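You operate a simulated robot arm through the tools that you are given. There is no shell and no other tool. Be economical: measure what you need, move in short steps, check, and stop when the job is done.

You run a simulated robot arm. Do the job below in one go: nothing can be reset, and whatever is moved stays where it is left.

Task
Set up the patcher from the job card and run it empty.
Fine: switch it on, set heat and dwell as on the card, push the empty slide in; one run; the three blocks by the patcher stay.
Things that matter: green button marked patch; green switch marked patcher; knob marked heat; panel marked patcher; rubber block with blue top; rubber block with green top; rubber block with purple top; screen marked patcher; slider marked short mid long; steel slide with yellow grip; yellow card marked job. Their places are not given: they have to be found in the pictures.

The check looks at the end state, three seconds after you hand in, the way a careful person would. Anything else that was tipped, shoved, dropped, spilled or broken makes it a failure.

Robot
A 6-joint arm with a two-finger parallel gripper, fixed in place. Base frame: the origin is at the foot of the arm, x ahead of it, y to its left, z up; the work surface is at about z = 80. Readings come in cm, rad, newtons and seconds.
With the tool pointing down near the work surface it reaches from about 24 to 64 cm from the base axis. Its first joint turns from -1.152 to 1.152 rad. Payload 2.7 kg.
The TCP is the grasp point between the finger pads, 2.3 cm short of the fingertips. In the tool frame z runs along the fingers and y along their closing line. The gripper opens to 9.4 cm. The fingers are 3.8 cm wide and 1 cm thick; the gripper's body (5.4 by 9.6 cm) begins 3.9 cm behind the TCP.
Orientation is told as [roll, pitch, yaw] about the base's x, y, z axes, in that order, counted from this pose: with the fingers straight down and closing along the base's y, the tool's x points along the base's -x, its y along +y and its z along -z.

Tools
- The arm moves only by the tool step_arm. Its argument "plan" is text: rows parted by semicolons, each of 7 numbers parted by spaces: the shift along the base's x, y, z in units of 30 mm (1.0 is 30 mm), then the turn, a rotation vector about the base's x, y, z in units of 8 degrees (1.0 is 8 degrees), then the opening, from 0 (shut) to 1 (fully open). In form: x y z wx wy wz hand; .... A call has 1 to 10 rows; each row shifts and turns the commanded pose from where the row before left it. A call with a number of a shift or a turn outside -1 to 1 is refused whole. A row lasts 0.2 s, in which the tool goes at most 5 cm and 0.15 rad; a call with a longer step from one row to the next is refused whole, and so is a gripper value outside its range. A pose out of reach is approached as far as the arm can. The call stops where the force on the tool passes 50 N (or 10 N more than at its start, if that is more) or the arm is blocked; 0.2 s more then pass. Each finger travels about 4.5 cm/s and halts on what it meets, pressing with about 36 N; the grip force reading is that of the motor and also rises with nothing between the fingers. The clock runs only during rows and for 0.2 s after the last one: add rows that do not move to give the fingers time. The reply holds the time, the measured pose of the TCP, the force on the tool along the base axes, the opening and the grip force, in the units named above and with some noise, with the torque about the TCP (base axes, N m) and any sound that the robot's microphone picked up, and new pictures: "views" is both (left out), scene, wrist or none.
- Cameras (640 x 400 px; columns grow to the right, rows downward): "scene" is fixed at [9.03, -46.37, 138.52]; the picture's right is [0.48, -0.88, 0.00], its down [-0.65, -0.36, -0.67] and it looks along [0.59, 0.32, -0.74] (base axes); focal length 282 px, centre (320, 200). "wrist" rides on the gripper at [8.6, 1.6, -7.5] in the tool frame; the picture's right is [-0.18, 0.98, 0.00], its down [-0.58, -0.11, -0.81] and it looks along [-0.79, -0.15, 0.59] (tool axes); focal length 243 px, centre (320, 200).
- point_at(camera, pixels): for up to 12 pixels [column, row] of the newest picture of that camera ("zoom" is the newest enlarged one), the place [x, y, z] in the base frame of the surface seen there, good to about 0.2 cm. The clock stands still meanwhile.
- inspect(camera, box): a new picture of the part [left, top, right, bottom] of that camera's present view, enlarged. The clock stands still meanwhile.
- job_done(): hands the job in; it is judged then, once.

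Keep the steps short. Do not move on a guess: measure, check each grasp and each placing, and mend mistakes. In all there are 80 turns and 200 pictures (those below and enlarged ones count). Leave the gripper open and the arm clear of the work at the hand-in unless told otherwise, and finish with a single line.

The tools are called as a command line: name --argument value ..., lists and objects as JSON in quotes. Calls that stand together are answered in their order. step_arm: Moves the arm, as the interface text tells. Its arguments: {"type":"object","properties":{"plan":{"type":"string"},"views":{"type":"string","enum":["both","scene","wrist","none"]}},"required":["plan"]} The other tools are called the same way: point_at (camera, pixels) gives the place of the surface under pixels of a picture; inspect (camera, box) takes an enlarged picture of a part of a camera's view; job_done () hands the job in.

At the start:

```text
t: 0.0
tool_pos: [45.05, -1.98, 110.7]
ee_rot: [-0.002, -0.001, 0.0]
wrist_force: [0.5, -0.3, 0.1]
torque: [-0.02, 0.01, -0.04]
opening: 9.39
grasp_force: 0.0
```

scene: 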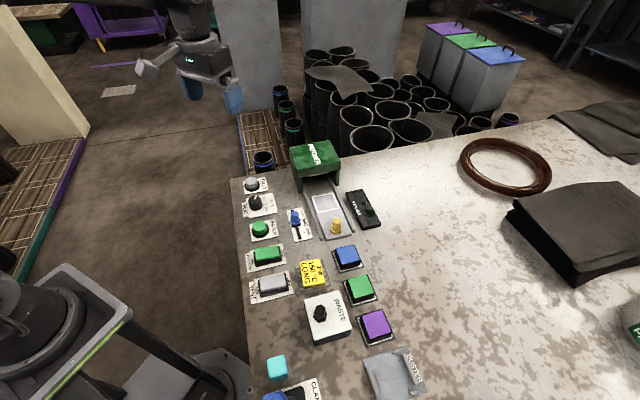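
wrist: 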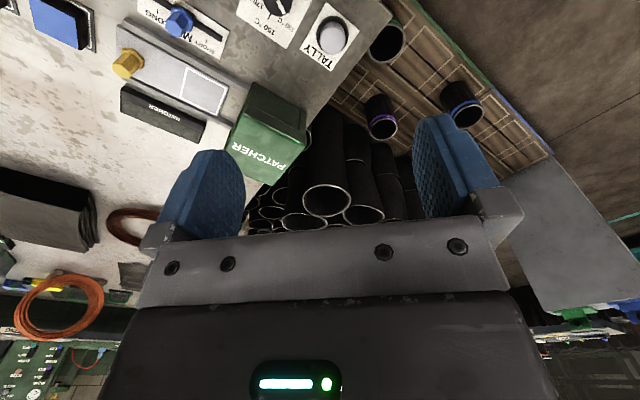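

I see the patcher area around columns 240-400, rows 140-340 in the scene. I'll zoom in on the card and the panel to read them.

inspect --camera "scene" --box '[230, 130, 400, 240]'

inspect --camera "scene" --box '[280, 245, 340, 300]'

inspect --camera "scene" --box '[230, 210, 420, 400]'

```text
3.64 times, centred on (315, 185) of scene
```

zoom: 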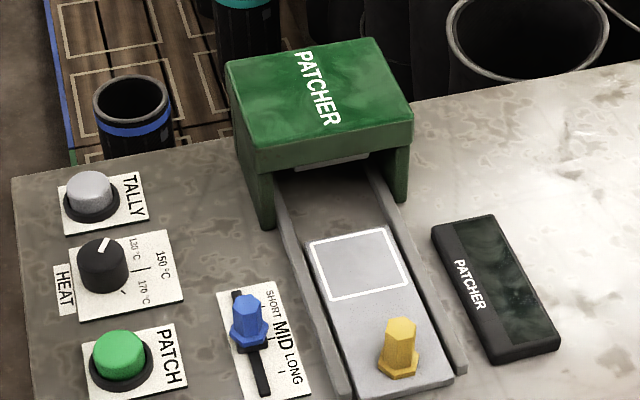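

```text
7.27 times, centred on (310, 272) of scene
```

zoom: 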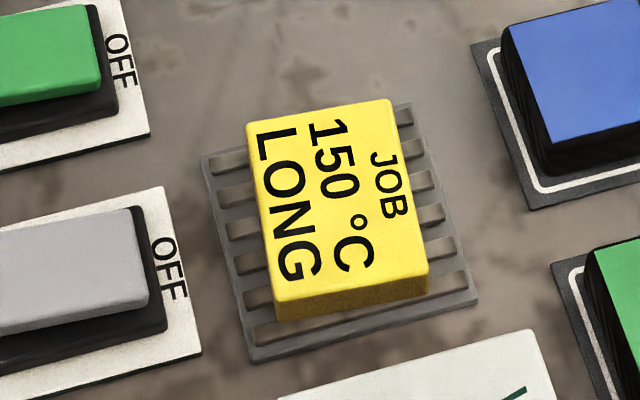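

```text
2.11 times, centred on (325, 305) of scene
```

zoom: 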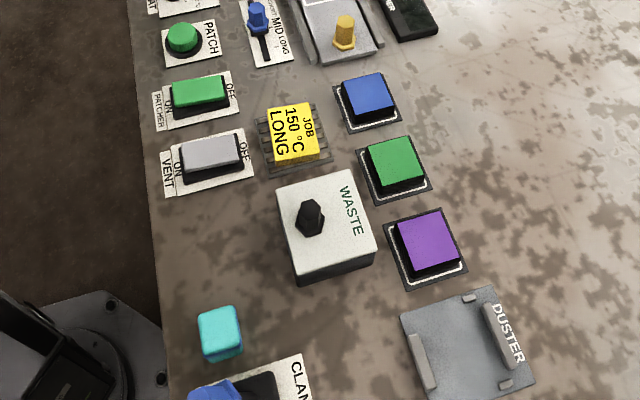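

The card reads 150 °C, LONG. Next I'll zoom in on the knob, slider, switch and screen and measure their places.

inspect --camera "scene" --box '[235, 170, 315, 220]'

point_at --camera "scene" --pixels '[[255, 201], [259, 228], [258, 255], [280, 253], [295, 217], [300, 237], [336, 224], [318, 190], [337, 236], [318, 158], [272, 210], [284, 265]]'

inspect --camera "scene" --box '[240, 215, 300, 275]'

```text
8.00 times, centred on (275, 195) of scene
```

zoom: 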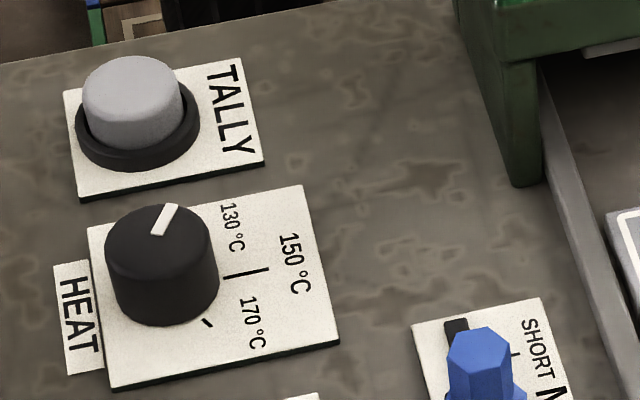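

```text
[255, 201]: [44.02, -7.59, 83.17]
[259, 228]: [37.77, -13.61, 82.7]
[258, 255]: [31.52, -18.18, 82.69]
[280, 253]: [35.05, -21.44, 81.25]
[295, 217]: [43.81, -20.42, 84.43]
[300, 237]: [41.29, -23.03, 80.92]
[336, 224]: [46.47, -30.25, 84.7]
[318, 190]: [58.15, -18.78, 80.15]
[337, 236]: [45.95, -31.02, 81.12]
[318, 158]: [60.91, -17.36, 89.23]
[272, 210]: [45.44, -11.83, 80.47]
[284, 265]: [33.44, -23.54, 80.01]
```

```text
6.67 times, centred on (270, 245) of scene
```

zoom: 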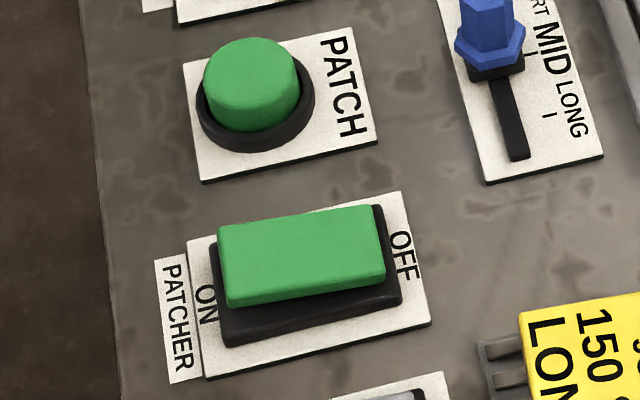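

The switch is at OFF with its ON end raised. I'll measure its corners, the button and the slider in this zoom.

point_at --camera "zoom" --pixels '[[222, 235], [230, 292], [362, 212], [382, 275], [250, 260], [360, 240], [252, 62], [252, 140], [490, 10], [515, 150], [549, 115], [480, 55]]'

inspect --camera "scene" --box '[240, 185, 280, 225]'

```text
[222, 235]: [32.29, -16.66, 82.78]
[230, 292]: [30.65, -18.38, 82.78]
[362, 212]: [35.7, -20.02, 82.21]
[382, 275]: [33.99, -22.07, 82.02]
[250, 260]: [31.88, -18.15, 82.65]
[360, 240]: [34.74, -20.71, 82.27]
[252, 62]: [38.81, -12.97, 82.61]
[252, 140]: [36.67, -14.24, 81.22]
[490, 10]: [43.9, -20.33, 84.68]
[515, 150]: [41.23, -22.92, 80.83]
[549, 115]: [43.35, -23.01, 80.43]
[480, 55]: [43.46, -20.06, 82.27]
```

```text
10.00 times, centred on (260, 205) of scene
```

zoom: 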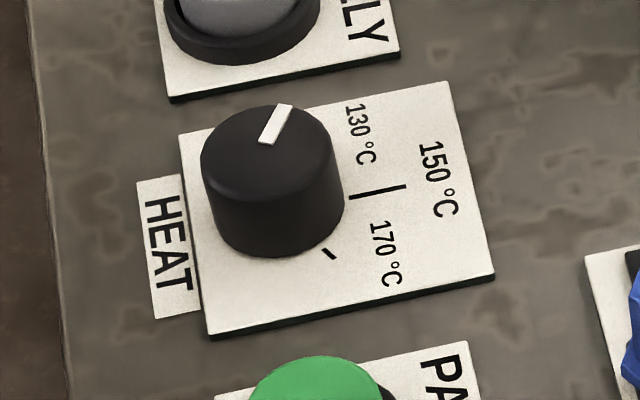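

Next I'll measure the knob's top, pointer and scale marks.

point_at --camera "zoom" --pixels '[[286, 106], [264, 142], [202, 150], [335, 150], [270, 196], [265, 106], [352, 195], [404, 187], [324, 248], [333, 257], [230, 240], [342, 200]]'

inspect --camera "scene" --box '[300, 140, 390, 240]'

```text
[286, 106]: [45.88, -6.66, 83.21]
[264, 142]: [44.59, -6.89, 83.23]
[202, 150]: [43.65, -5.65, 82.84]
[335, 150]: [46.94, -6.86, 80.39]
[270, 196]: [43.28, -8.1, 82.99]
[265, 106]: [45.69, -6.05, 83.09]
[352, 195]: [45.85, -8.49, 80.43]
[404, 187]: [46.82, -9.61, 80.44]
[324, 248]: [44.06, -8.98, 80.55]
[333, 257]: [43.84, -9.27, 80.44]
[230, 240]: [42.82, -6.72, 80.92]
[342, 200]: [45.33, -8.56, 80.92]
```

```text
4.00 times, centred on (345, 190) of scene
```

zoom: 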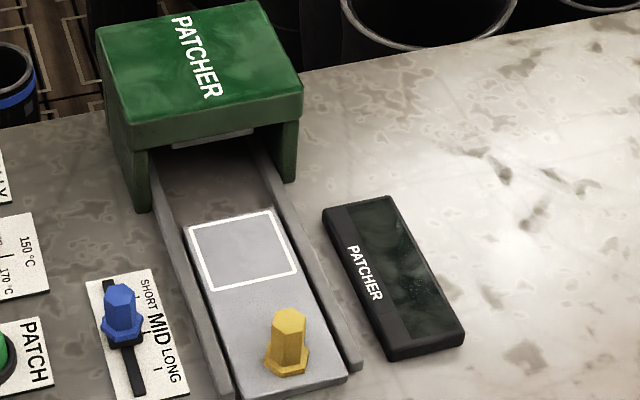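

Panel is turned about 45°. The knob centre is about (44.5, -7.1), and its pointer sits at about +12° (the 130 mark). The 150 mark is at about -47°. I'll do the switch first: go above its ON end at about (32.05, -18.15) with shut fingers and yaw 45°.

step_arm --plan "-0.722 -0.898 -0.8 0 0 0.9375 0;-0.722 -0.898 -0.8 0 0 0.9375 0;-0.722 -0.898 -0.8 0 0 0.9375 0;-0.722 -0.898 -0.8 0 0 0.9375 0;-0.722 -0.898 -0.8 0 0 0.9375 0;-0.722 -0.898 -0.8 0 0 0.9375 0;0 0 0 0 0 0 0;0 0 0 0 0 0 0"

point_at --camera "scene" --pixels '[[252, 183], [270, 283], [346, 250]]'

```text
t: 1.8
tool_pos: [31.91, -18.23, 96.37]
ee_rot: [0.001, -0.002, 0.785]
wrist_force: [-0.2, 1.0, 0.6]
torque: [-0.01, 0.01, 0.01]
opening: 0.01
grasp_force: 35.6
```

scene: 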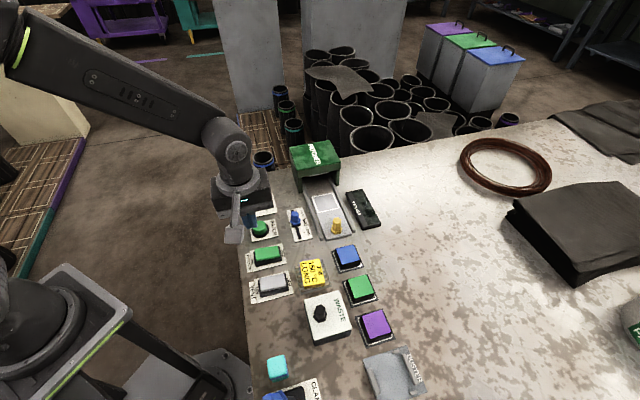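
wrist: 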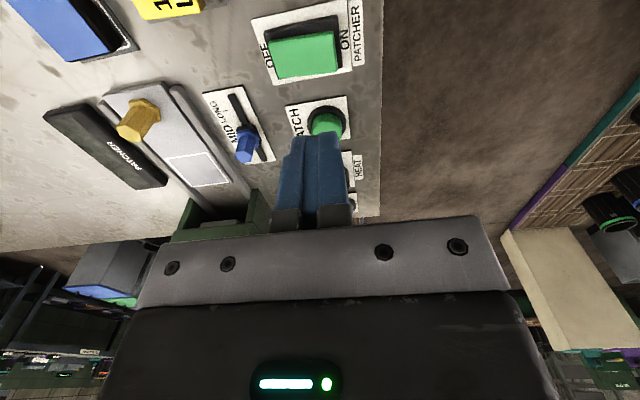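

```text
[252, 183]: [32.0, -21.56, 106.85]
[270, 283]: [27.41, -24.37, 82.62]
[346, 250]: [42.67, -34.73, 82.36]
```

Now at (31.91, -18.23, 96.4). The contact height is TCP 85.0, so I'll lower to about 85.5 and correct x and y slightly.

step_arm --plan "0.04 0.02 -0.9 0 0 0 0;0 0 -0.9 0 0 0 0;0 0 -0.9 0 0 0 0;0 0 -0.9 0 0 0 0;0 0 0 0 0 0 0"

```text
t: 3.0
tool_pos: [32.21, -17.99, 85.66]
ee_rot: [0.001, -0.003, 0.787]
wrist_force: [0.2, 0.6, -0.6]
torque: [0.03, 0.01, 0.02]
opening: 0.0
grasp_force: 35.9
```

scene: 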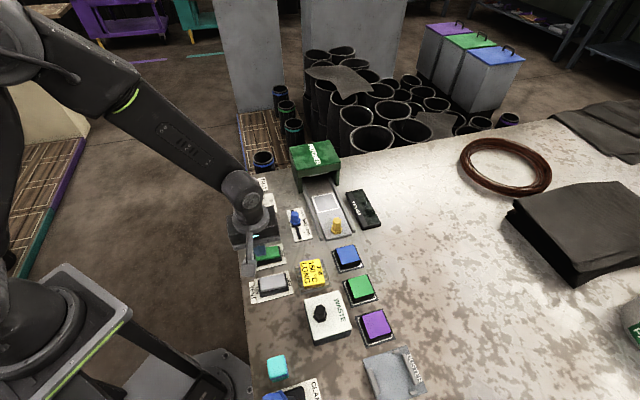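
wrist: 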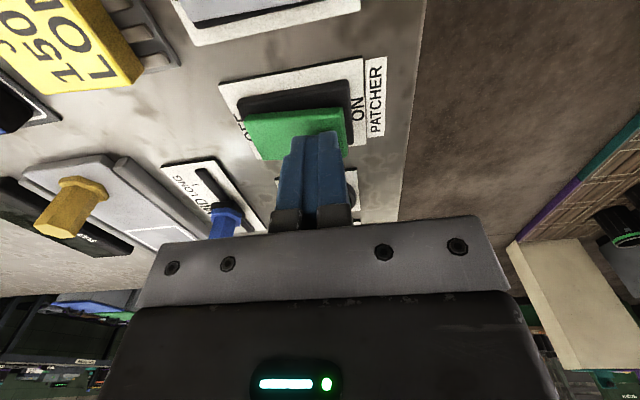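

The shut fingers are above the ON end. I'll press down in 2 to 3 mm steps.

step_arm --plan "-0.05 0.03 -0.1 0 0 0 0;0 0 -0.1 0 0 0 0;0 0 -0.1 0 0 0 0;0 0 -0.1 0 0 0 0;0 0 0 0 0 0 0" --views "wrist"

```text
t: 4.1
tool_pos: [32.14, -17.92, 84.57]
ee_rot: [0.003, -0.003, 0.785]
wrist_force: [-4.5, 6.5, 14.6]
torque: [0.01, 0.09, 0.0]
opening: 0.0
grasp_force: 35.9
stopped in row 5: the force on the tool passed its limit at 55 N (the readings are from after the stop); the commanded pose is now the measured one
```

wrist: 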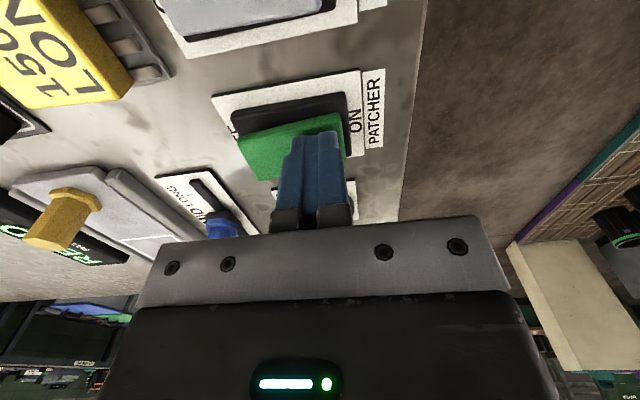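

The switch flipped and the screen lit ("RE…"). I'll lift off, then look at the switch and screen.

step_arm --plan "0 0 0.5 0 0 0 0;0 0 0.9 0 0 0 0;0 0 0.9 0 0 0 0;0 0 0.9 0 0 0 0;0 0 0 0 0 0 0" --views "none"

inspect --camera "scene" --box '[240, 170, 400, 290]'

inspect --camera "scene" --box '[340, 180, 390, 235]'

```text
t: 5.3
tool_pos: [32.02, -17.79, 94.26]
ee_rot: [0.003, -0.002, 0.786]
wrist_force: [0.7, -0.7, 0.1]
torque: [-0.04, -0.01, -0.02]
opening: 0.0
grasp_force: 36.3
```

```text
3.33 times, centred on (320, 230) of scene
```

zoom: 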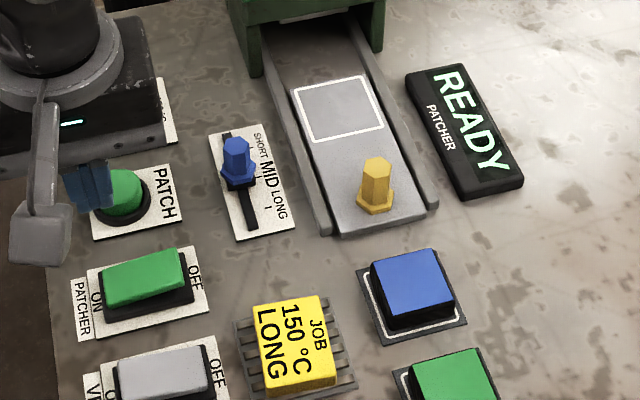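

```text
7.27 times, centred on (365, 208) of scene
```

zoom: 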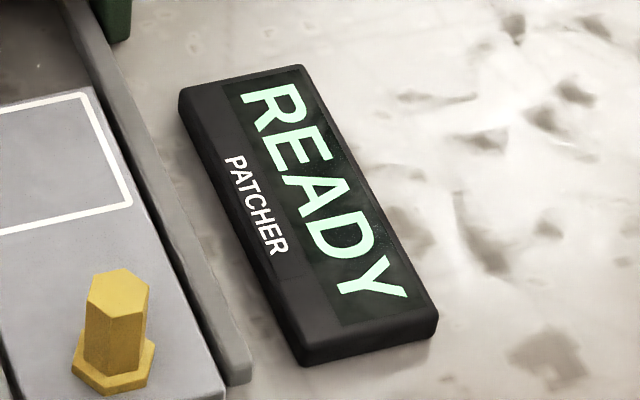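

The screen shows READY and the switch is ON. Next is the heat knob: go above (44.5, -7.1) with yaw 60° and a half-open hand, and check the centre with the cameras.

step_arm --plan "0.83 0.71 0 0 0 0.4 0.55;0.83 0.71 0 0 0 0.4 0.55;0.83 0.71 0 0 0 0.4 0.55;0.83 0.71 0 0 0 0.4 0.55;0.83 0.71 0 0 0 0.275 0.55;0 0 -0.3 0 0 0 0.55;0 0 0 0 0 0 0.55"

inspect --camera "wrist" --box '[200, 40, 480, 240]'

```text
t: 6.9
tool_pos: [44.55, -7.48, 93.29]
ee_rot: [0.001, -0.003, 1.047]
wrist_force: [-0.6, 0.2, 0.6]
torque: [0.0, -0.02, 0.02]
opening: 5.19
grasp_force: 0.1
```

scene: 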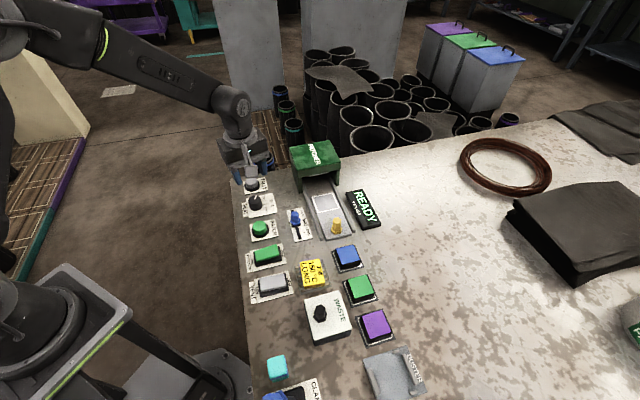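
wrist: 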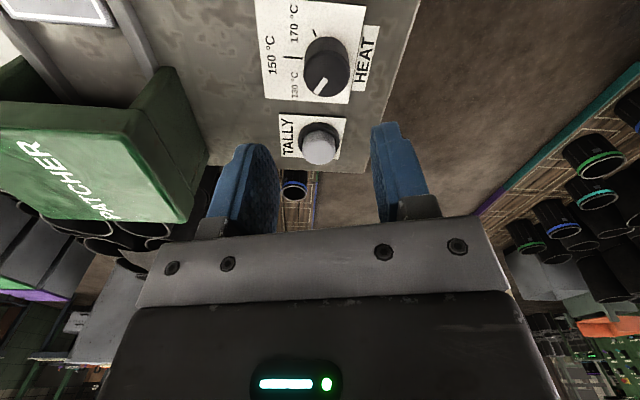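

```text
2.00 times, centred on (340, 140) of wrist
```

zoom: 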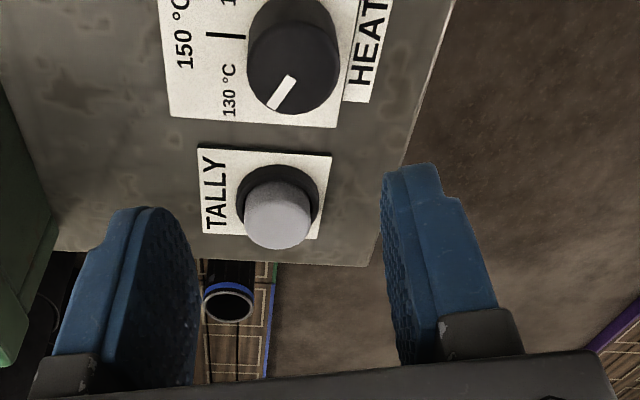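

I'll measure the knob and tally rims from the wrist view.

point_at --camera "wrist" --pixels '[[304, 80], [349, 76], [326, 96], [328, 62], [318, 93], [325, 77], [319, 136], [303, 149], [335, 147], [320, 164], [317, 125], [317, 36]]'

inspect --camera "wrist" --box '[250, 0, 400, 110]'

```text
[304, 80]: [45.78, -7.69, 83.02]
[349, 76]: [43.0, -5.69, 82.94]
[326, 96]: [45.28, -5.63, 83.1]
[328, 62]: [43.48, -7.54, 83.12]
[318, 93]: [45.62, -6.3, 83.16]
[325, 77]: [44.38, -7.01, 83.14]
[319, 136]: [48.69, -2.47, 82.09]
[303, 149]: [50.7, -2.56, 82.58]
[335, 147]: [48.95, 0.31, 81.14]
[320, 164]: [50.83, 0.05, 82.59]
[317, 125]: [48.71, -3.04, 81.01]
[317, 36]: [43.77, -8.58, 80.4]
```

```text
3.64 times, centred on (325, 55) of wrist
```

zoom: 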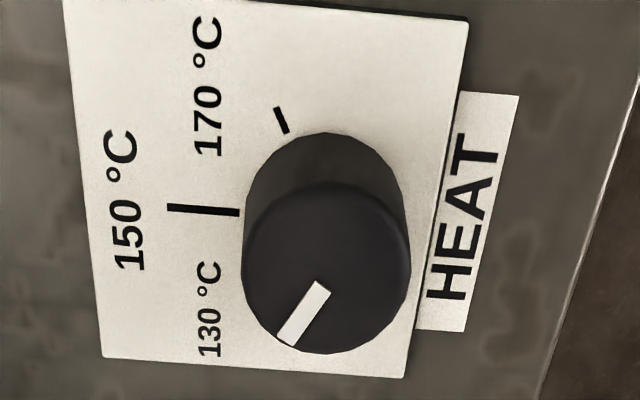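

point_at --camera "zoom" --pixels '[[172, 208], [236, 212], [275, 110], [286, 130], [286, 336], [320, 290], [247, 265], [408, 260], [325, 352], [330, 185], [265, 330], [395, 205]]'

```text
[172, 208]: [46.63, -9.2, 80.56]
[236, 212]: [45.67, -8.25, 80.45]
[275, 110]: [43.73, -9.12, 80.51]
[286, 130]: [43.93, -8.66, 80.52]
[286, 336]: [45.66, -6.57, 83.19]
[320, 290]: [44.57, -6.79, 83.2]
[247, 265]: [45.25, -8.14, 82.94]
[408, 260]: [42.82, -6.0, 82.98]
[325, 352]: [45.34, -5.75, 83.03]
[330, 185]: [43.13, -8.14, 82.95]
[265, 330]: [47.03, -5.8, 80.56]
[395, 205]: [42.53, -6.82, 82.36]
```

The knob centre is about (44.4, -6.9), with the pointer at about 14° and the target at about -46°. I'll lower around the knob to TCP z of about 83.5 with the hand still open.

step_arm --plan "-0.05 0.19 -0.8 0 0 0 0.55;0 0 -0.9 0 0 0 0.55;0 0 -0.9 0 0 0 0.55;0 0 -0.65 0 0 0 0.55;0 0 0 0 0 0 0.55"

```text
t: 8.1
tool_pos: [44.47, -6.81, 83.66]
ee_rot: [-0.001, -0.002, 1.046]
wrist_force: [0.2, 0.4, -0.5]
torque: [-0.01, -0.01, 0.03]
opening: 5.18
grasp_force: 0.0
```

scene: 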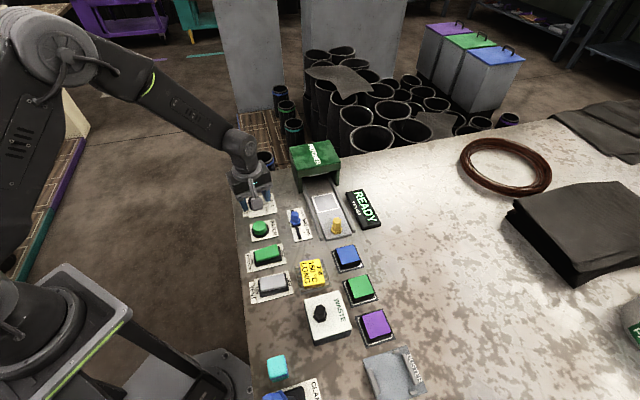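
wrist: 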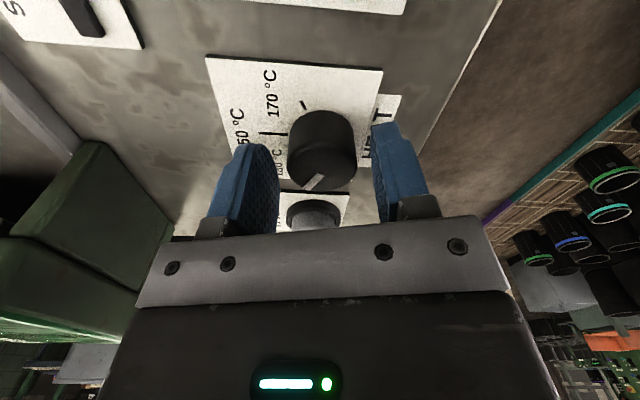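

The knob sits between the fingers, so I'll close gently in steps.

step_arm --plan "0 0 0 0 0 0 0.45;0 0 0 0 0 0 0.38;0 0 0 0 0 0 0.33;0 0 0 0 0 0 0.3;0 0 0 0 0 0 0.28;0 0 0 0 0 0 0.28" --views "wrist"

```text
t: 9.5
tool_pos: [44.43, -6.92, 83.67]
ee_rot: [0.003, -0.001, 1.047]
wrist_force: [-11.2, 8.5, 1.5]
torque: [-0.05, -0.13, -0.09]
opening: 3.42
grasp_force: 44.8
```

wrist: 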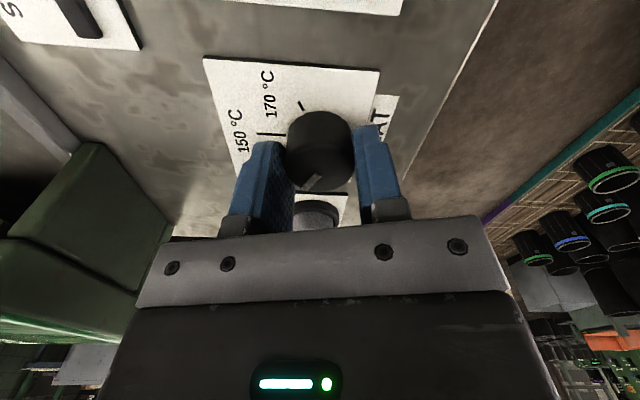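

Gripped at 3.42 cm. The side force shows a small off-centre, so I'll shift 1.5 mm along it and then turn -30° and check.

step_arm --plan "-0.04 0.03 0 0 0 0 0.28;0 0 0 0 0 0 0.28;0 0 0 0 0 -0.9375 0.28;0 0 0 0 0 -0.9375 0.28;0 0 0 0 0 -0.9375 0.28;0 0 0 0 0 -0.9375 0.28;0 0 0 0 0 0 0.28" --views "wrist"

```text
t: 11.1
tool_pos: [44.44, -6.78, 83.61]
ee_rot: [-0.004, -0.005, 0.522]
wrist_force: [15.6, -27.3, -6.1]
torque: [-0.18, 0.22, 0.0]
opening: 3.44
grasp_force: 44.7
```

wrist: 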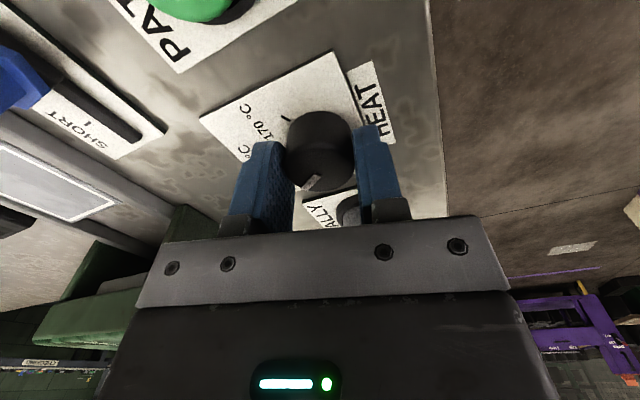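

The knob follows the hand. I'll ease the side force (shift about 1 mm) and turn the remaining -30°.

step_arm --plan "0.02 -0.033 0 0 0 0 0.28;0 0 0 0 0 -0.9375 0.28;0 0 0 0 0 -0.9375 0.28;0 0 0 0 0 -0.9375 0.28;0 0 0 0 0 -0.9375 0.28;0 0 0 0 0 0 0.28" --views "wrist"

inspect --camera "wrist" --box '[220, 60, 420, 220]'

inspect --camera "scene" --box '[220, 160, 300, 240]'

```text
t: 12.5
tool_pos: [44.46, -6.77, 83.54]
ee_rot: [-0.001, -0.006, 0.0]
wrist_force: [13.2, -24.3, 4.4]
torque: [-0.1, -0.07, 0.01]
opening: 3.44
grasp_force: 45.5
```

wrist: 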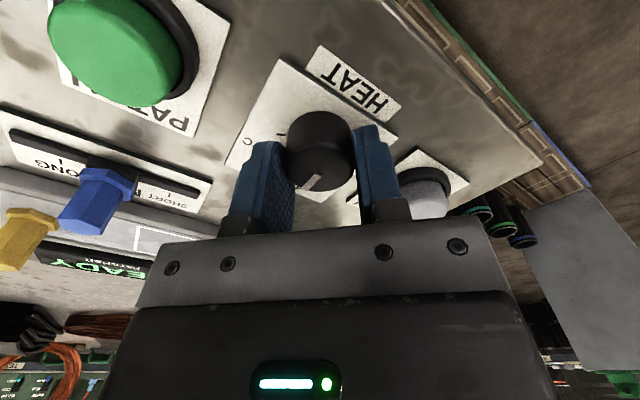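

```text
2.50 times, centred on (320, 140) of wrist
```

zoom: 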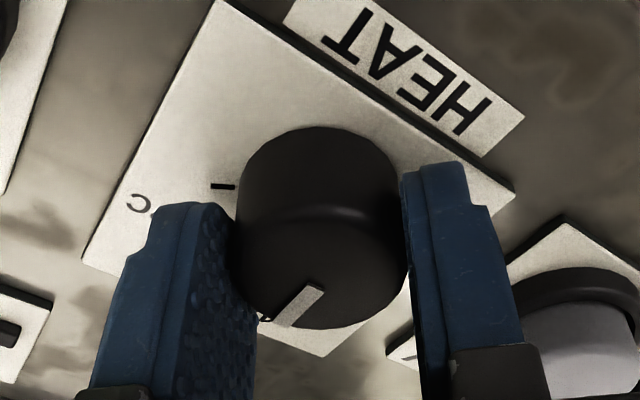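

```text
5.00 times, centred on (260, 200) of scene
```

zoom: 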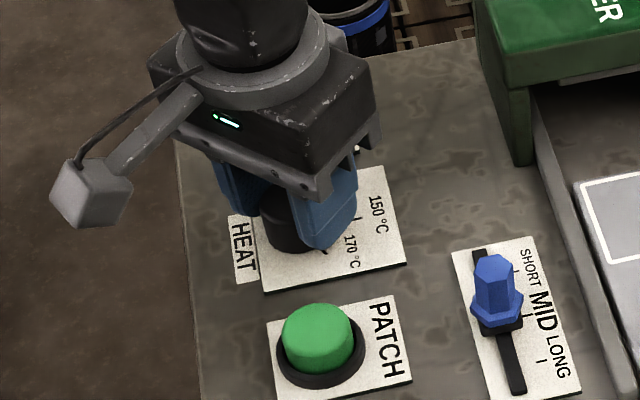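

The pointer (zoom (300,305)) lies close to the 150 tick. I'll release, rise straight up, and check.

step_arm --plan "0.02 -0.03 0 0 0 0 0.35;0 0 0 0 0 0 0.55;0 0 0 0 0 0 0.55;0 0 0.6 0 0 0 0.55;0 0 0.9 0 0 0 0.55;0 0 0.9 0 0 0 0.55;0 0 0.9 0 0 0 0.55;0 0 0 0 0 0 0.55" --views "none"

inspect --camera "wrist" --box '[220, 20, 420, 150]'

inspect --camera "scene" --box '[235, 170, 295, 225]'

```text
t: 14.3
tool_pos: [44.7, -7.0, 93.39]
ee_rot: [-0.002, -0.003, 0.0]
wrist_force: [0.4, -0.8, 0.5]
torque: [-0.01, 0.0, 0.04]
opening: 5.17
grasp_force: 0.0
```

```text
3.08 times, centred on (320, 85) of wrist
```

zoom: 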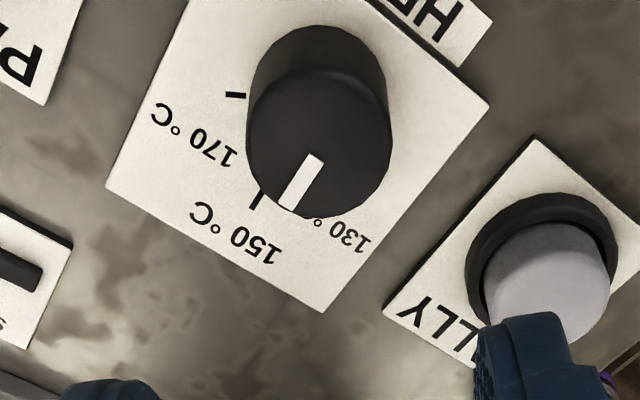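

```text
7.27 times, centred on (265, 198) of scene
```

zoom: 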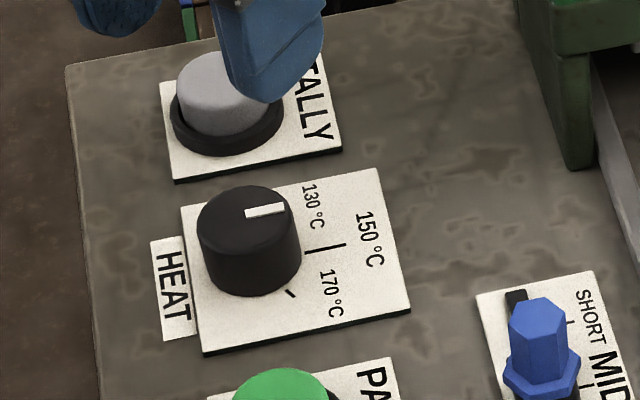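

In the scene zoom the pointer runs parallel to the 150 tick. I'll measure both to make sure.

point_at --camera "zoom" --pixels '[[248, 214], [283, 208], [306, 250], [345, 244], [289, 291], [294, 296]]'

inspect --camera "wrist" --box '[280, 40, 350, 100]'

```text
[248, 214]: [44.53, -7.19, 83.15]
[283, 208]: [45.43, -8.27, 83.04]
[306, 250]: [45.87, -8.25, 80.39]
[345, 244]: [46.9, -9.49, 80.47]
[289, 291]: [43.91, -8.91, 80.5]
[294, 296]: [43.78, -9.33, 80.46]
```

```text
6.67 times, centred on (315, 70) of wrist
```

zoom: 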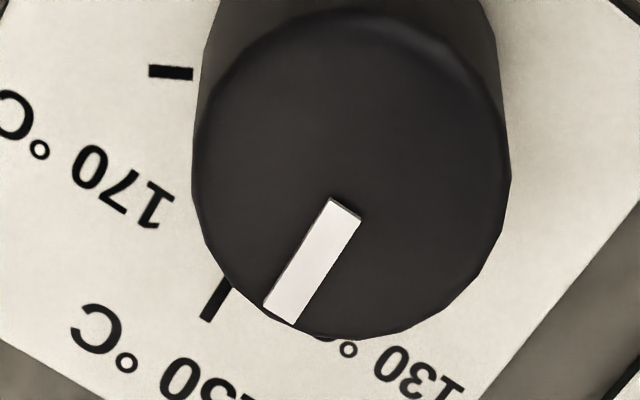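

The pointer is at -50.2° and the tick at -50.3°, so heat is on 150. Next I'll look at the slider.

inspect --camera "scene" --box '[280, 200, 320, 245]'

```text
8.89 times, centred on (300, 222) of scene
```

zoom: 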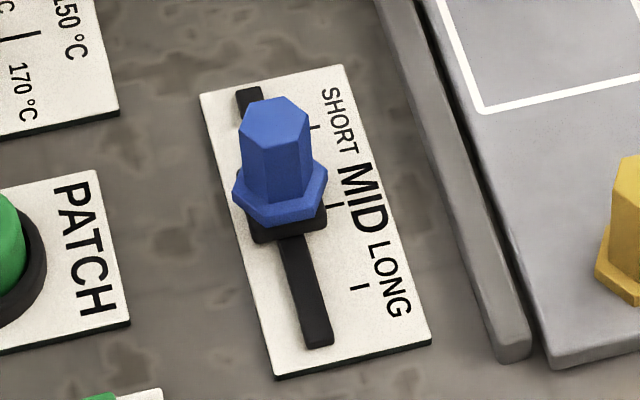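

point_at --camera "zoom" --pixels '[[315, 128], [345, 204], [359, 287], [241, 92], [318, 345], [250, 120], [302, 125], [275, 100], [276, 145], [280, 215], [253, 240], [325, 225]]'

point_at --camera "scene" --pixels '[[336, 217], [336, 223], [336, 231], [332, 226], [341, 224], [322, 237], [351, 234]]'

```text
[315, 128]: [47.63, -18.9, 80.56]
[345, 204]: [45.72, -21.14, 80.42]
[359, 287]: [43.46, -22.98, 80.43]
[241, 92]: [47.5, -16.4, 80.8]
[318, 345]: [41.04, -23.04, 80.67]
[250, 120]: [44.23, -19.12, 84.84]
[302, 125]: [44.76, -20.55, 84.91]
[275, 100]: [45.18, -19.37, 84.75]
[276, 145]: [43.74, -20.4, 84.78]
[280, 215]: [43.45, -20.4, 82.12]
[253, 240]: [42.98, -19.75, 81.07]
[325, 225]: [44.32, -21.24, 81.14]
```

```text
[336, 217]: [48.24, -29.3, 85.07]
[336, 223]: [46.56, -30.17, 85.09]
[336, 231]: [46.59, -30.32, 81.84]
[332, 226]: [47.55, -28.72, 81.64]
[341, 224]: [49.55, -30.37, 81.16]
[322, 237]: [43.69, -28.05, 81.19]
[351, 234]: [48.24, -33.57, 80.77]
```

The slider is at MID, and LONG lies 2.92 cm further along (-0.71, -0.70). The cap centre is about (44.5, -19.9) with its top at z 84.8. I'll go above it with yaw -45° so the hand closes along the slot.

step_arm --plan "0 -0.717 0 0 0 -0.9375 0.45;0 -0.717 0 0 0 -0.9375 0.45;0 -0.717 0 0 0 -0.9375 0.45;0 -0.717 0 0 0 -0.9375 0.45;0 -0.717 0 0 0 -0.9375 0.45;-0.07 -0.717 0 0 0 -0.9375 0.45;0 0 0 0 0 0 0.45"

inspect --camera "wrist" --box '[200, 0, 480, 180]'

```text
t: 15.9
tool_pos: [44.24, -19.63, 93.44]
ee_rot: [0.0, -0.001, -0.787]
wrist_force: [-0.1, 0.5, -0.1]
torque: [0.04, -0.01, 0.0]
opening: 4.24
grasp_force: 0.0
```

scene: 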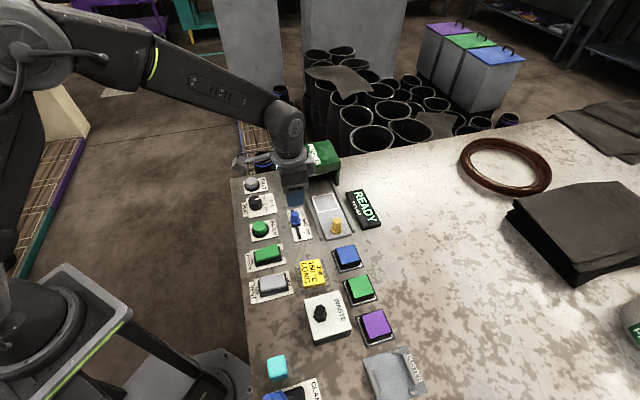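
wrist: 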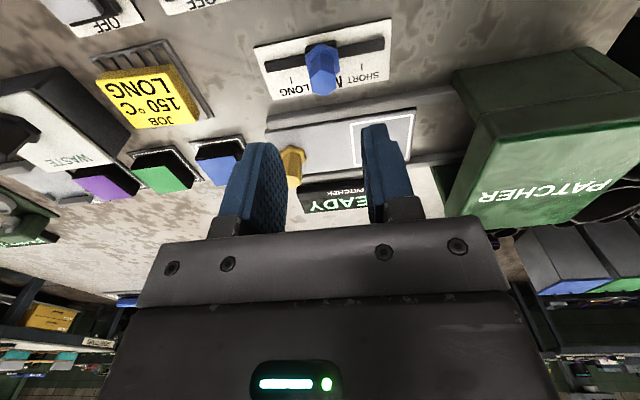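

```text
2.22 times, centred on (340, 90) of wrist
```

zoom: 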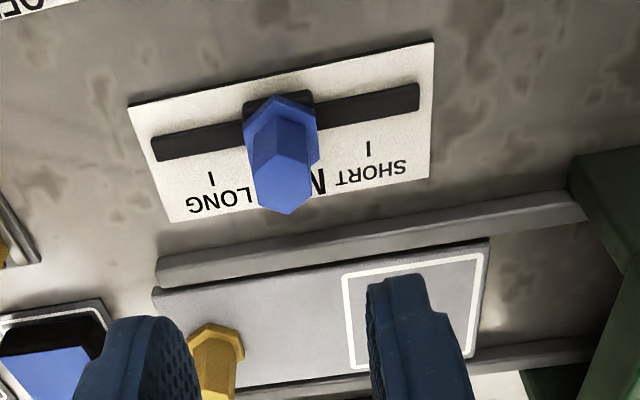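

point_at --camera "zoom" --pixels '[[258, 186], [310, 186], [289, 211], [284, 178], [284, 195], [250, 135], [316, 145], [205, 355], [228, 352], [215, 340]]'

```text
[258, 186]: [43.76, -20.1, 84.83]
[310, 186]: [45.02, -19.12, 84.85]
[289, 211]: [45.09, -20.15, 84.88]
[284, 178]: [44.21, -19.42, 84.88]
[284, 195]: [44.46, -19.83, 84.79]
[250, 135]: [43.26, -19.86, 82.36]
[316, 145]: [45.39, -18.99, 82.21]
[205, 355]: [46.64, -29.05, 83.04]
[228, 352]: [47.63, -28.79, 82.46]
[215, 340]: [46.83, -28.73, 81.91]
```

The cap centre is about (44.4, -19.7) and the flange top is at about z 82.3. I'll lower to TCP z 85 with the fingers clear of the flange, then close.

step_arm --plan "0.05 -0.03 -0.9 0 0 0 0.45;0 0 -0.9 0 0 0 0.45;0 0 -0.9 0 0 0 0.45;0 0 -0.08 0 0 0 0.45;0 0 0 0 0 0 0.45"

```text
t: 17.1
tool_pos: [44.29, -19.81, 85.11]
ee_rot: [0.001, -0.001, -0.785]
wrist_force: [1.0, 0.4, -0.4]
torque: [0.0, -0.04, -0.02]
opening: 4.21
grasp_force: 0.1
```

scene: 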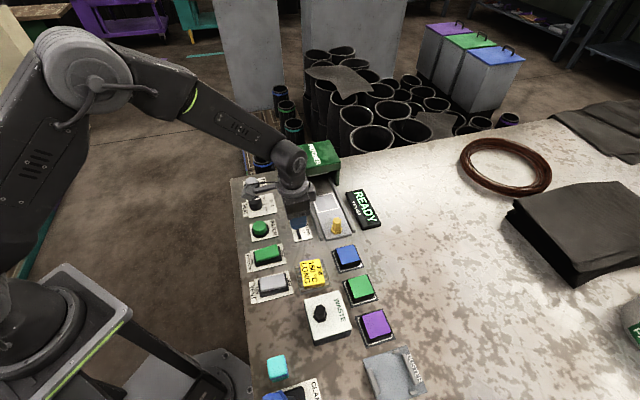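
wrist: 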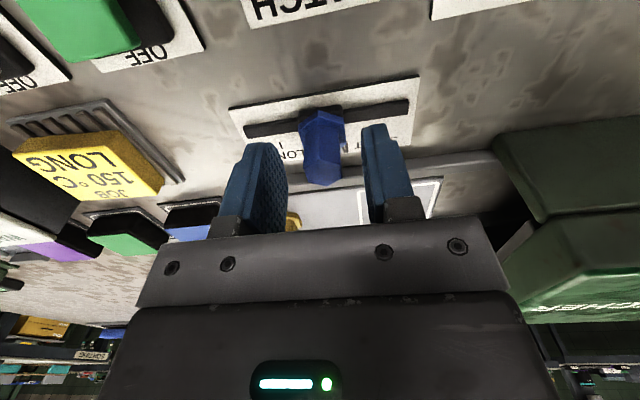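

The cap is centred between the fingers, so I'll close.

step_arm --plan "0 0 0 0 0 0 0.35;0 0 0 0 0 0 0.25;0 0 0 0 0 0 0.17;0 0 0 0 0 0 0.13;0 0 0 0 0 0 0.13" --views "wrist"

```text
t: 18.3
tool_pos: [44.3, -19.91, 85.12]
ee_rot: [0.002, -0.003, -0.785]
wrist_force: [1.1, 0.9, -0.6]
torque: [-0.34, 0.27, -0.01]
opening: 1.98
grasp_force: 45.0
```

wrist: 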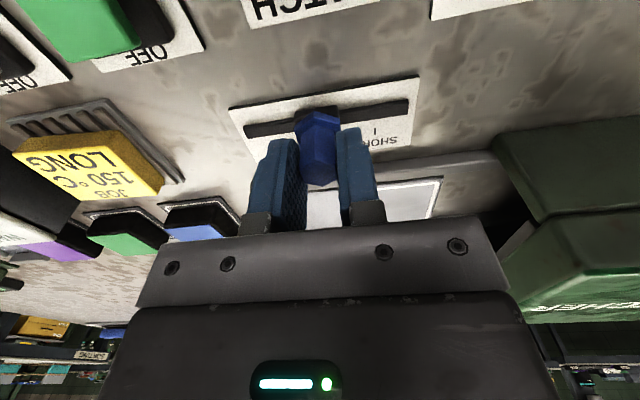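

Gripped at 1.98 cm. I'll slide 2.92 cm toward LONG in small rows.

step_arm --plan "-0.173 -0.17 0 0 0 0 0.13;-0.173 -0.17 0 0 0 0 0.13;-0.173 -0.17 0 0 0 0 0.13;-0.173 -0.17 0 0 0 0 0.13;0 0 0 0 0 0 0.13" --views "wrist"

inspect --camera "scene" --box '[280, 200, 320, 245]'

```text
t: 19.5
tool_pos: [42.4, -21.97, 85.04]
ee_rot: [0.002, -0.002, -0.785]
wrist_force: [3.7, 6.2, 4.4]
torque: [0.53, 1.06, -0.09]
opening: 1.95
grasp_force: 45.1
```

wrist: 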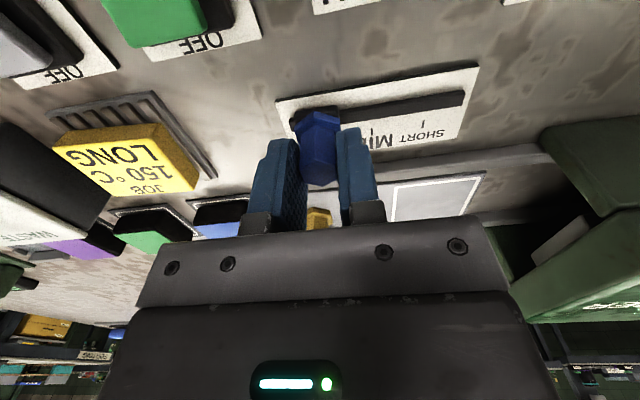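

```text
8.89 times, centred on (300, 222) of scene
```

zoom: 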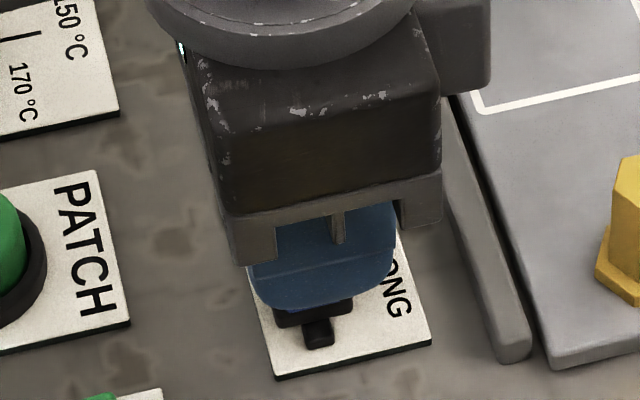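

The slider moved. I'll release, rise, and check its place.

step_arm --plan "0 0 0 0 0 0 0.25;0 0 0 0 0 0 0.4;0 0 0 0 0 0 0.4;0 0 0.5 0 0 0 0.4;0 0 0.9 0 0 0 0.4;0 0 0.9 0 0 0 0.4;0 0 0.9 0 0 0 0.4;0 0 0 0 0 0 0.4" --views "none"

inspect --camera "scene" --box '[280, 200, 320, 245]'

inspect --camera "wrist" --box '[200, 0, 480, 180]'

```text
t: 21.3
tool_pos: [42.08, -22.12, 94.84]
ee_rot: [-0.002, -0.001, -0.785]
wrist_force: [0.4, -0.2, 0.2]
torque: [0.02, -0.01, 0.0]
opening: 3.76
grasp_force: 0.0
```

```text
8.89 times, centred on (300, 222) of scene
```

zoom: 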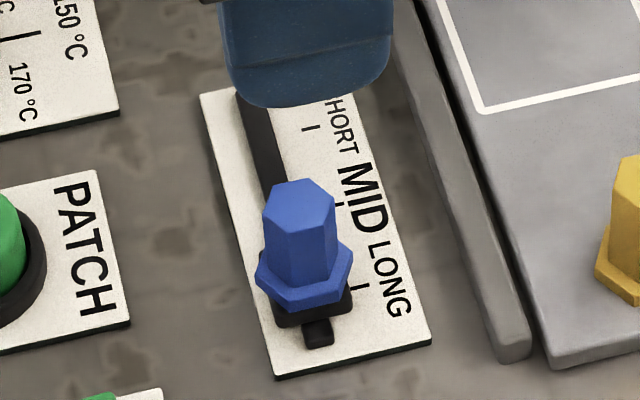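

```text
2.22 times, centred on (340, 90) of wrist
```

zoom: 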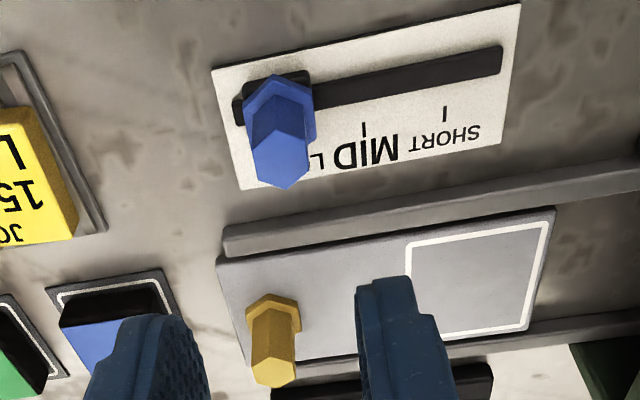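

point_at --camera "zoom" --pixels '[[257, 158], [310, 152], [289, 186], [281, 138], [250, 110], [312, 112], [273, 385], [250, 370], [296, 362], [363, 132], [445, 113]]'

point_at --camera "scene" --pixels '[[297, 228], [298, 222], [293, 209], [301, 223], [336, 220], [336, 223]]'

inspect --camera "scene" --box '[280, 130, 360, 245]'

```text
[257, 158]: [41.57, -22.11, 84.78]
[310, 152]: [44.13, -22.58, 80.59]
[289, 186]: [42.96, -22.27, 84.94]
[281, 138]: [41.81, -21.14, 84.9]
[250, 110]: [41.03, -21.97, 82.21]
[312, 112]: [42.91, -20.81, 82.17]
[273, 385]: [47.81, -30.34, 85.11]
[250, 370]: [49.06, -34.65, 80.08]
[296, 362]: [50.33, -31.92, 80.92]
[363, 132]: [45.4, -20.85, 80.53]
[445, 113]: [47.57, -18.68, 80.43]
```

```text
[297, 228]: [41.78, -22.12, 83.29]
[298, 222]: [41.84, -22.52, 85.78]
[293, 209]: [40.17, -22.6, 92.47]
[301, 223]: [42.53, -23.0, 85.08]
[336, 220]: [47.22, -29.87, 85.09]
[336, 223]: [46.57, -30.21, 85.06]
```

```text
3.48 times, centred on (320, 188) of scene
```

zoom: 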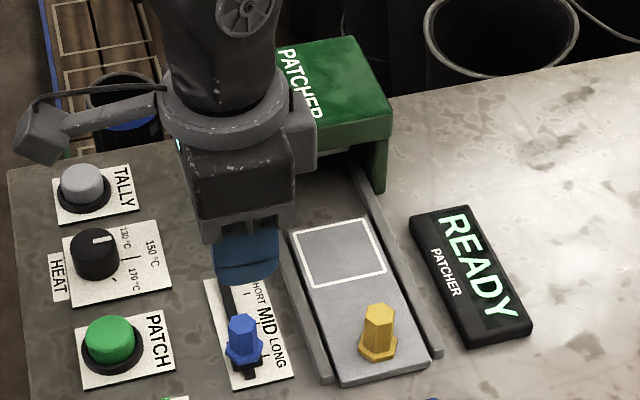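

The cap moved 3.0 cm and its index sits at the LONG tick, so dwell is on LONG. Next is the slide. I'll measure the slide and the hood front.

point_at --camera "zoom" --pixels '[[388, 115], [390, 140], [380, 190], [350, 160], [330, 225], [290, 235], [385, 268], [427, 365], [340, 385], [440, 355], [345, 130], [362, 172]]'

inspect --camera "wrist" --box '[260, 60, 640, 300]'

```text
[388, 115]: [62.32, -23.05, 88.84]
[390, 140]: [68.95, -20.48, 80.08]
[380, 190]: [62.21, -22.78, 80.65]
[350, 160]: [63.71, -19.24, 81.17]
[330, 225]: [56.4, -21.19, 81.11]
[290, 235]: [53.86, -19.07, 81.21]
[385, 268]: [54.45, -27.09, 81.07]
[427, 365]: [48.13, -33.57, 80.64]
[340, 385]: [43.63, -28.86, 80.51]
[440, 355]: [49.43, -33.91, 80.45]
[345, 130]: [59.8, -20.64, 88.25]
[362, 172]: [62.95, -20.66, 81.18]
```

```text
1.67 times, centred on (450, 180) of wrist
```

zoom: 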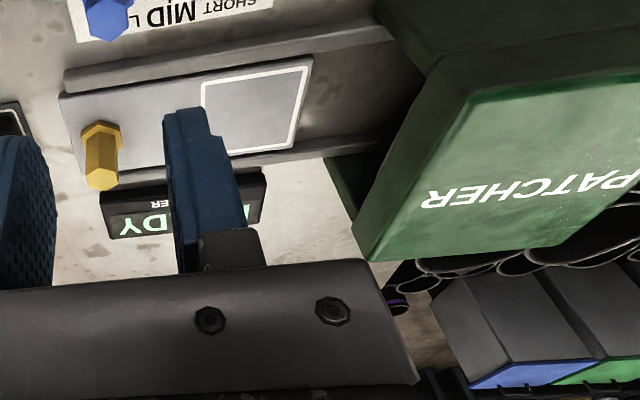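

The hood front is at about u=27.7 (u along the 45° line) and the grip at u=12.4. I'll use yaw +45° so the hand closes across the slide, its short side faces the hood and the camera points away. Moving above the grip at about (47.3, -29.8).

step_arm --plan "0.173 -0.257 0 0 0 0.9375 0.45;0.173 -0.257 0 0 0 0.9375 0.45;0.173 -0.257 0 0 0 0.9375 0.45;0.173 -0.257 0 0 0 0.9375 0.45;0.173 -0.257 0 0 0 0.9375 0.45;0.173 -0.257 0 0 0 0.9375 0.45;0.173 -0.257 0 0 0 0.9375 0.45;0.173 -0.257 0 0 0 0.9375 0.45;0.173 -0.257 0 0 0 0.9375 0.45;0.173 -0.257 0 0 0 0.9375 0.45" --views "none"

step_arm --plan "0 0 0 0 0 0.9375 0.45;0 0 0 0 0 0.9375 0.45;0 0 0 0 0 0 0.45"

inspect --camera "wrist" --box '[200, 0, 480, 200]'

```text
t: 23.5
tool_pos: [47.53, -29.61, 94.68]
ee_rot: [0.0, -0.002, 0.525]
wrist_force: [-0.1, 0.4, 0.5]
torque: [0.0, 0.01, -0.01]
opening: 4.23
grasp_force: 0.0
```

```text
t: 24.3
tool_pos: [47.5, -29.5, 94.8]
ee_rot: [0.001, -0.001, 0.786]
wrist_force: [0.5, -0.2, -0.4]
torque: [-0.01, 0.01, 0.04]
opening: 4.22
grasp_force: 0.2
```

scene: 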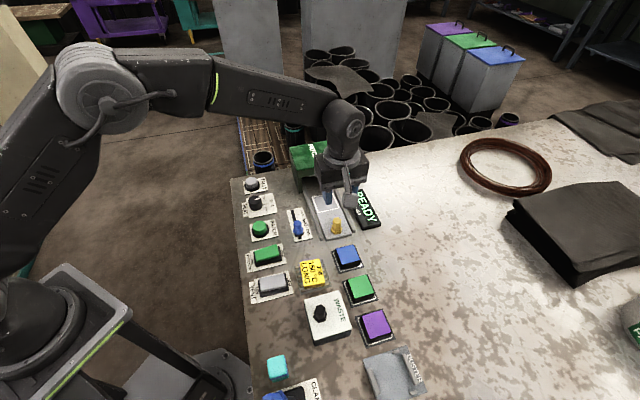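
wrist: 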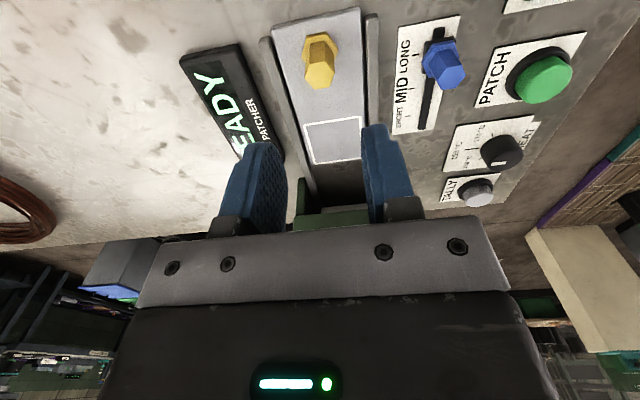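

```text
2.00 times, centred on (340, 100) of wrist
```

zoom: 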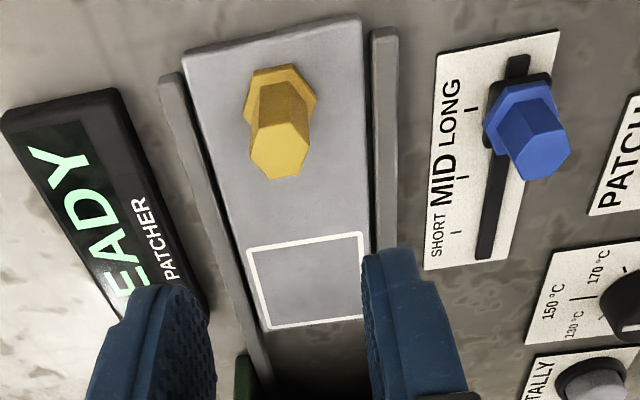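

point_at --camera "zoom" --pixels '[[254, 140], [308, 138], [279, 126], [280, 150], [282, 174], [262, 172], [246, 98], [316, 96], [190, 52], [358, 20], [265, 330], [225, 240]]'

```text
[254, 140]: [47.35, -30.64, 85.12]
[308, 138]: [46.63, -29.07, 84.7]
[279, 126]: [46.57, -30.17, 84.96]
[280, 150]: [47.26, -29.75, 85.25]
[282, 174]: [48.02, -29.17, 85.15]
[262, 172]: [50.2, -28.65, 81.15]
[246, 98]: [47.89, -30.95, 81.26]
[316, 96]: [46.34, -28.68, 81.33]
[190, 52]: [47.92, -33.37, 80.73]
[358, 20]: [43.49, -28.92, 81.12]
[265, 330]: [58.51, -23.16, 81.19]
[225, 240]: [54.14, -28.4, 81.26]
```

The grip centre is (47.2, -29.8) with its top at 85.1. I'll lower to TCP z of about 85.4, open.

step_arm --plan "-0.09 -0.09 -0.9 0 0 0 0.45;0 0 -0.9 0 0 0 0.45;0 0 -0.9 0 0 0 0.45;0 0 -0.45 0 0 0 0.45;0 0 0 0 0 0 0.45" --views "wrist"

```text
t: 25.5
tool_pos: [47.31, -29.93, 85.48]
ee_rot: [0.0, -0.002, 0.786]
wrist_force: [-0.2, -0.1, 0.1]
torque: [0.0, -0.01, 0.01]
opening: 4.23
grasp_force: 0.1
```

wrist: 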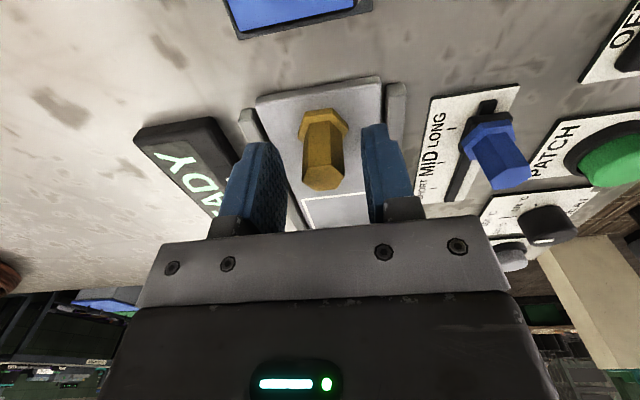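

The grip is centred between the fingers. I'll lower 3 mm and close.

step_arm --plan "0 0 -0.1 0 0 0 0.4;0 0 0 0 0 0 0.33;0 0 0 0 0 0 0.25;0 0 0 0 0 0 0.17;0 0 0 0 0 0 0.13;0 0 0 0 0 0 0.13" --views "wrist"

```text
t: 26.9
tool_pos: [47.16, -29.83, 85.2]
ee_rot: [0.004, -0.001, 0.784]
wrist_force: [-11.4, 11.3, 5.8]
torque: [-0.33, -0.12, 0.03]
opening: 2.18
grasp_force: 44.9
```

wrist: 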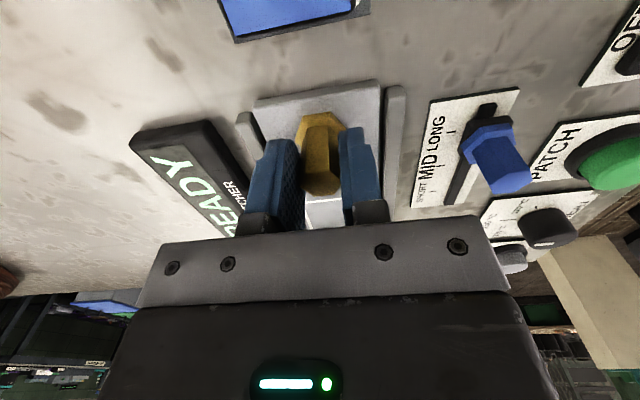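

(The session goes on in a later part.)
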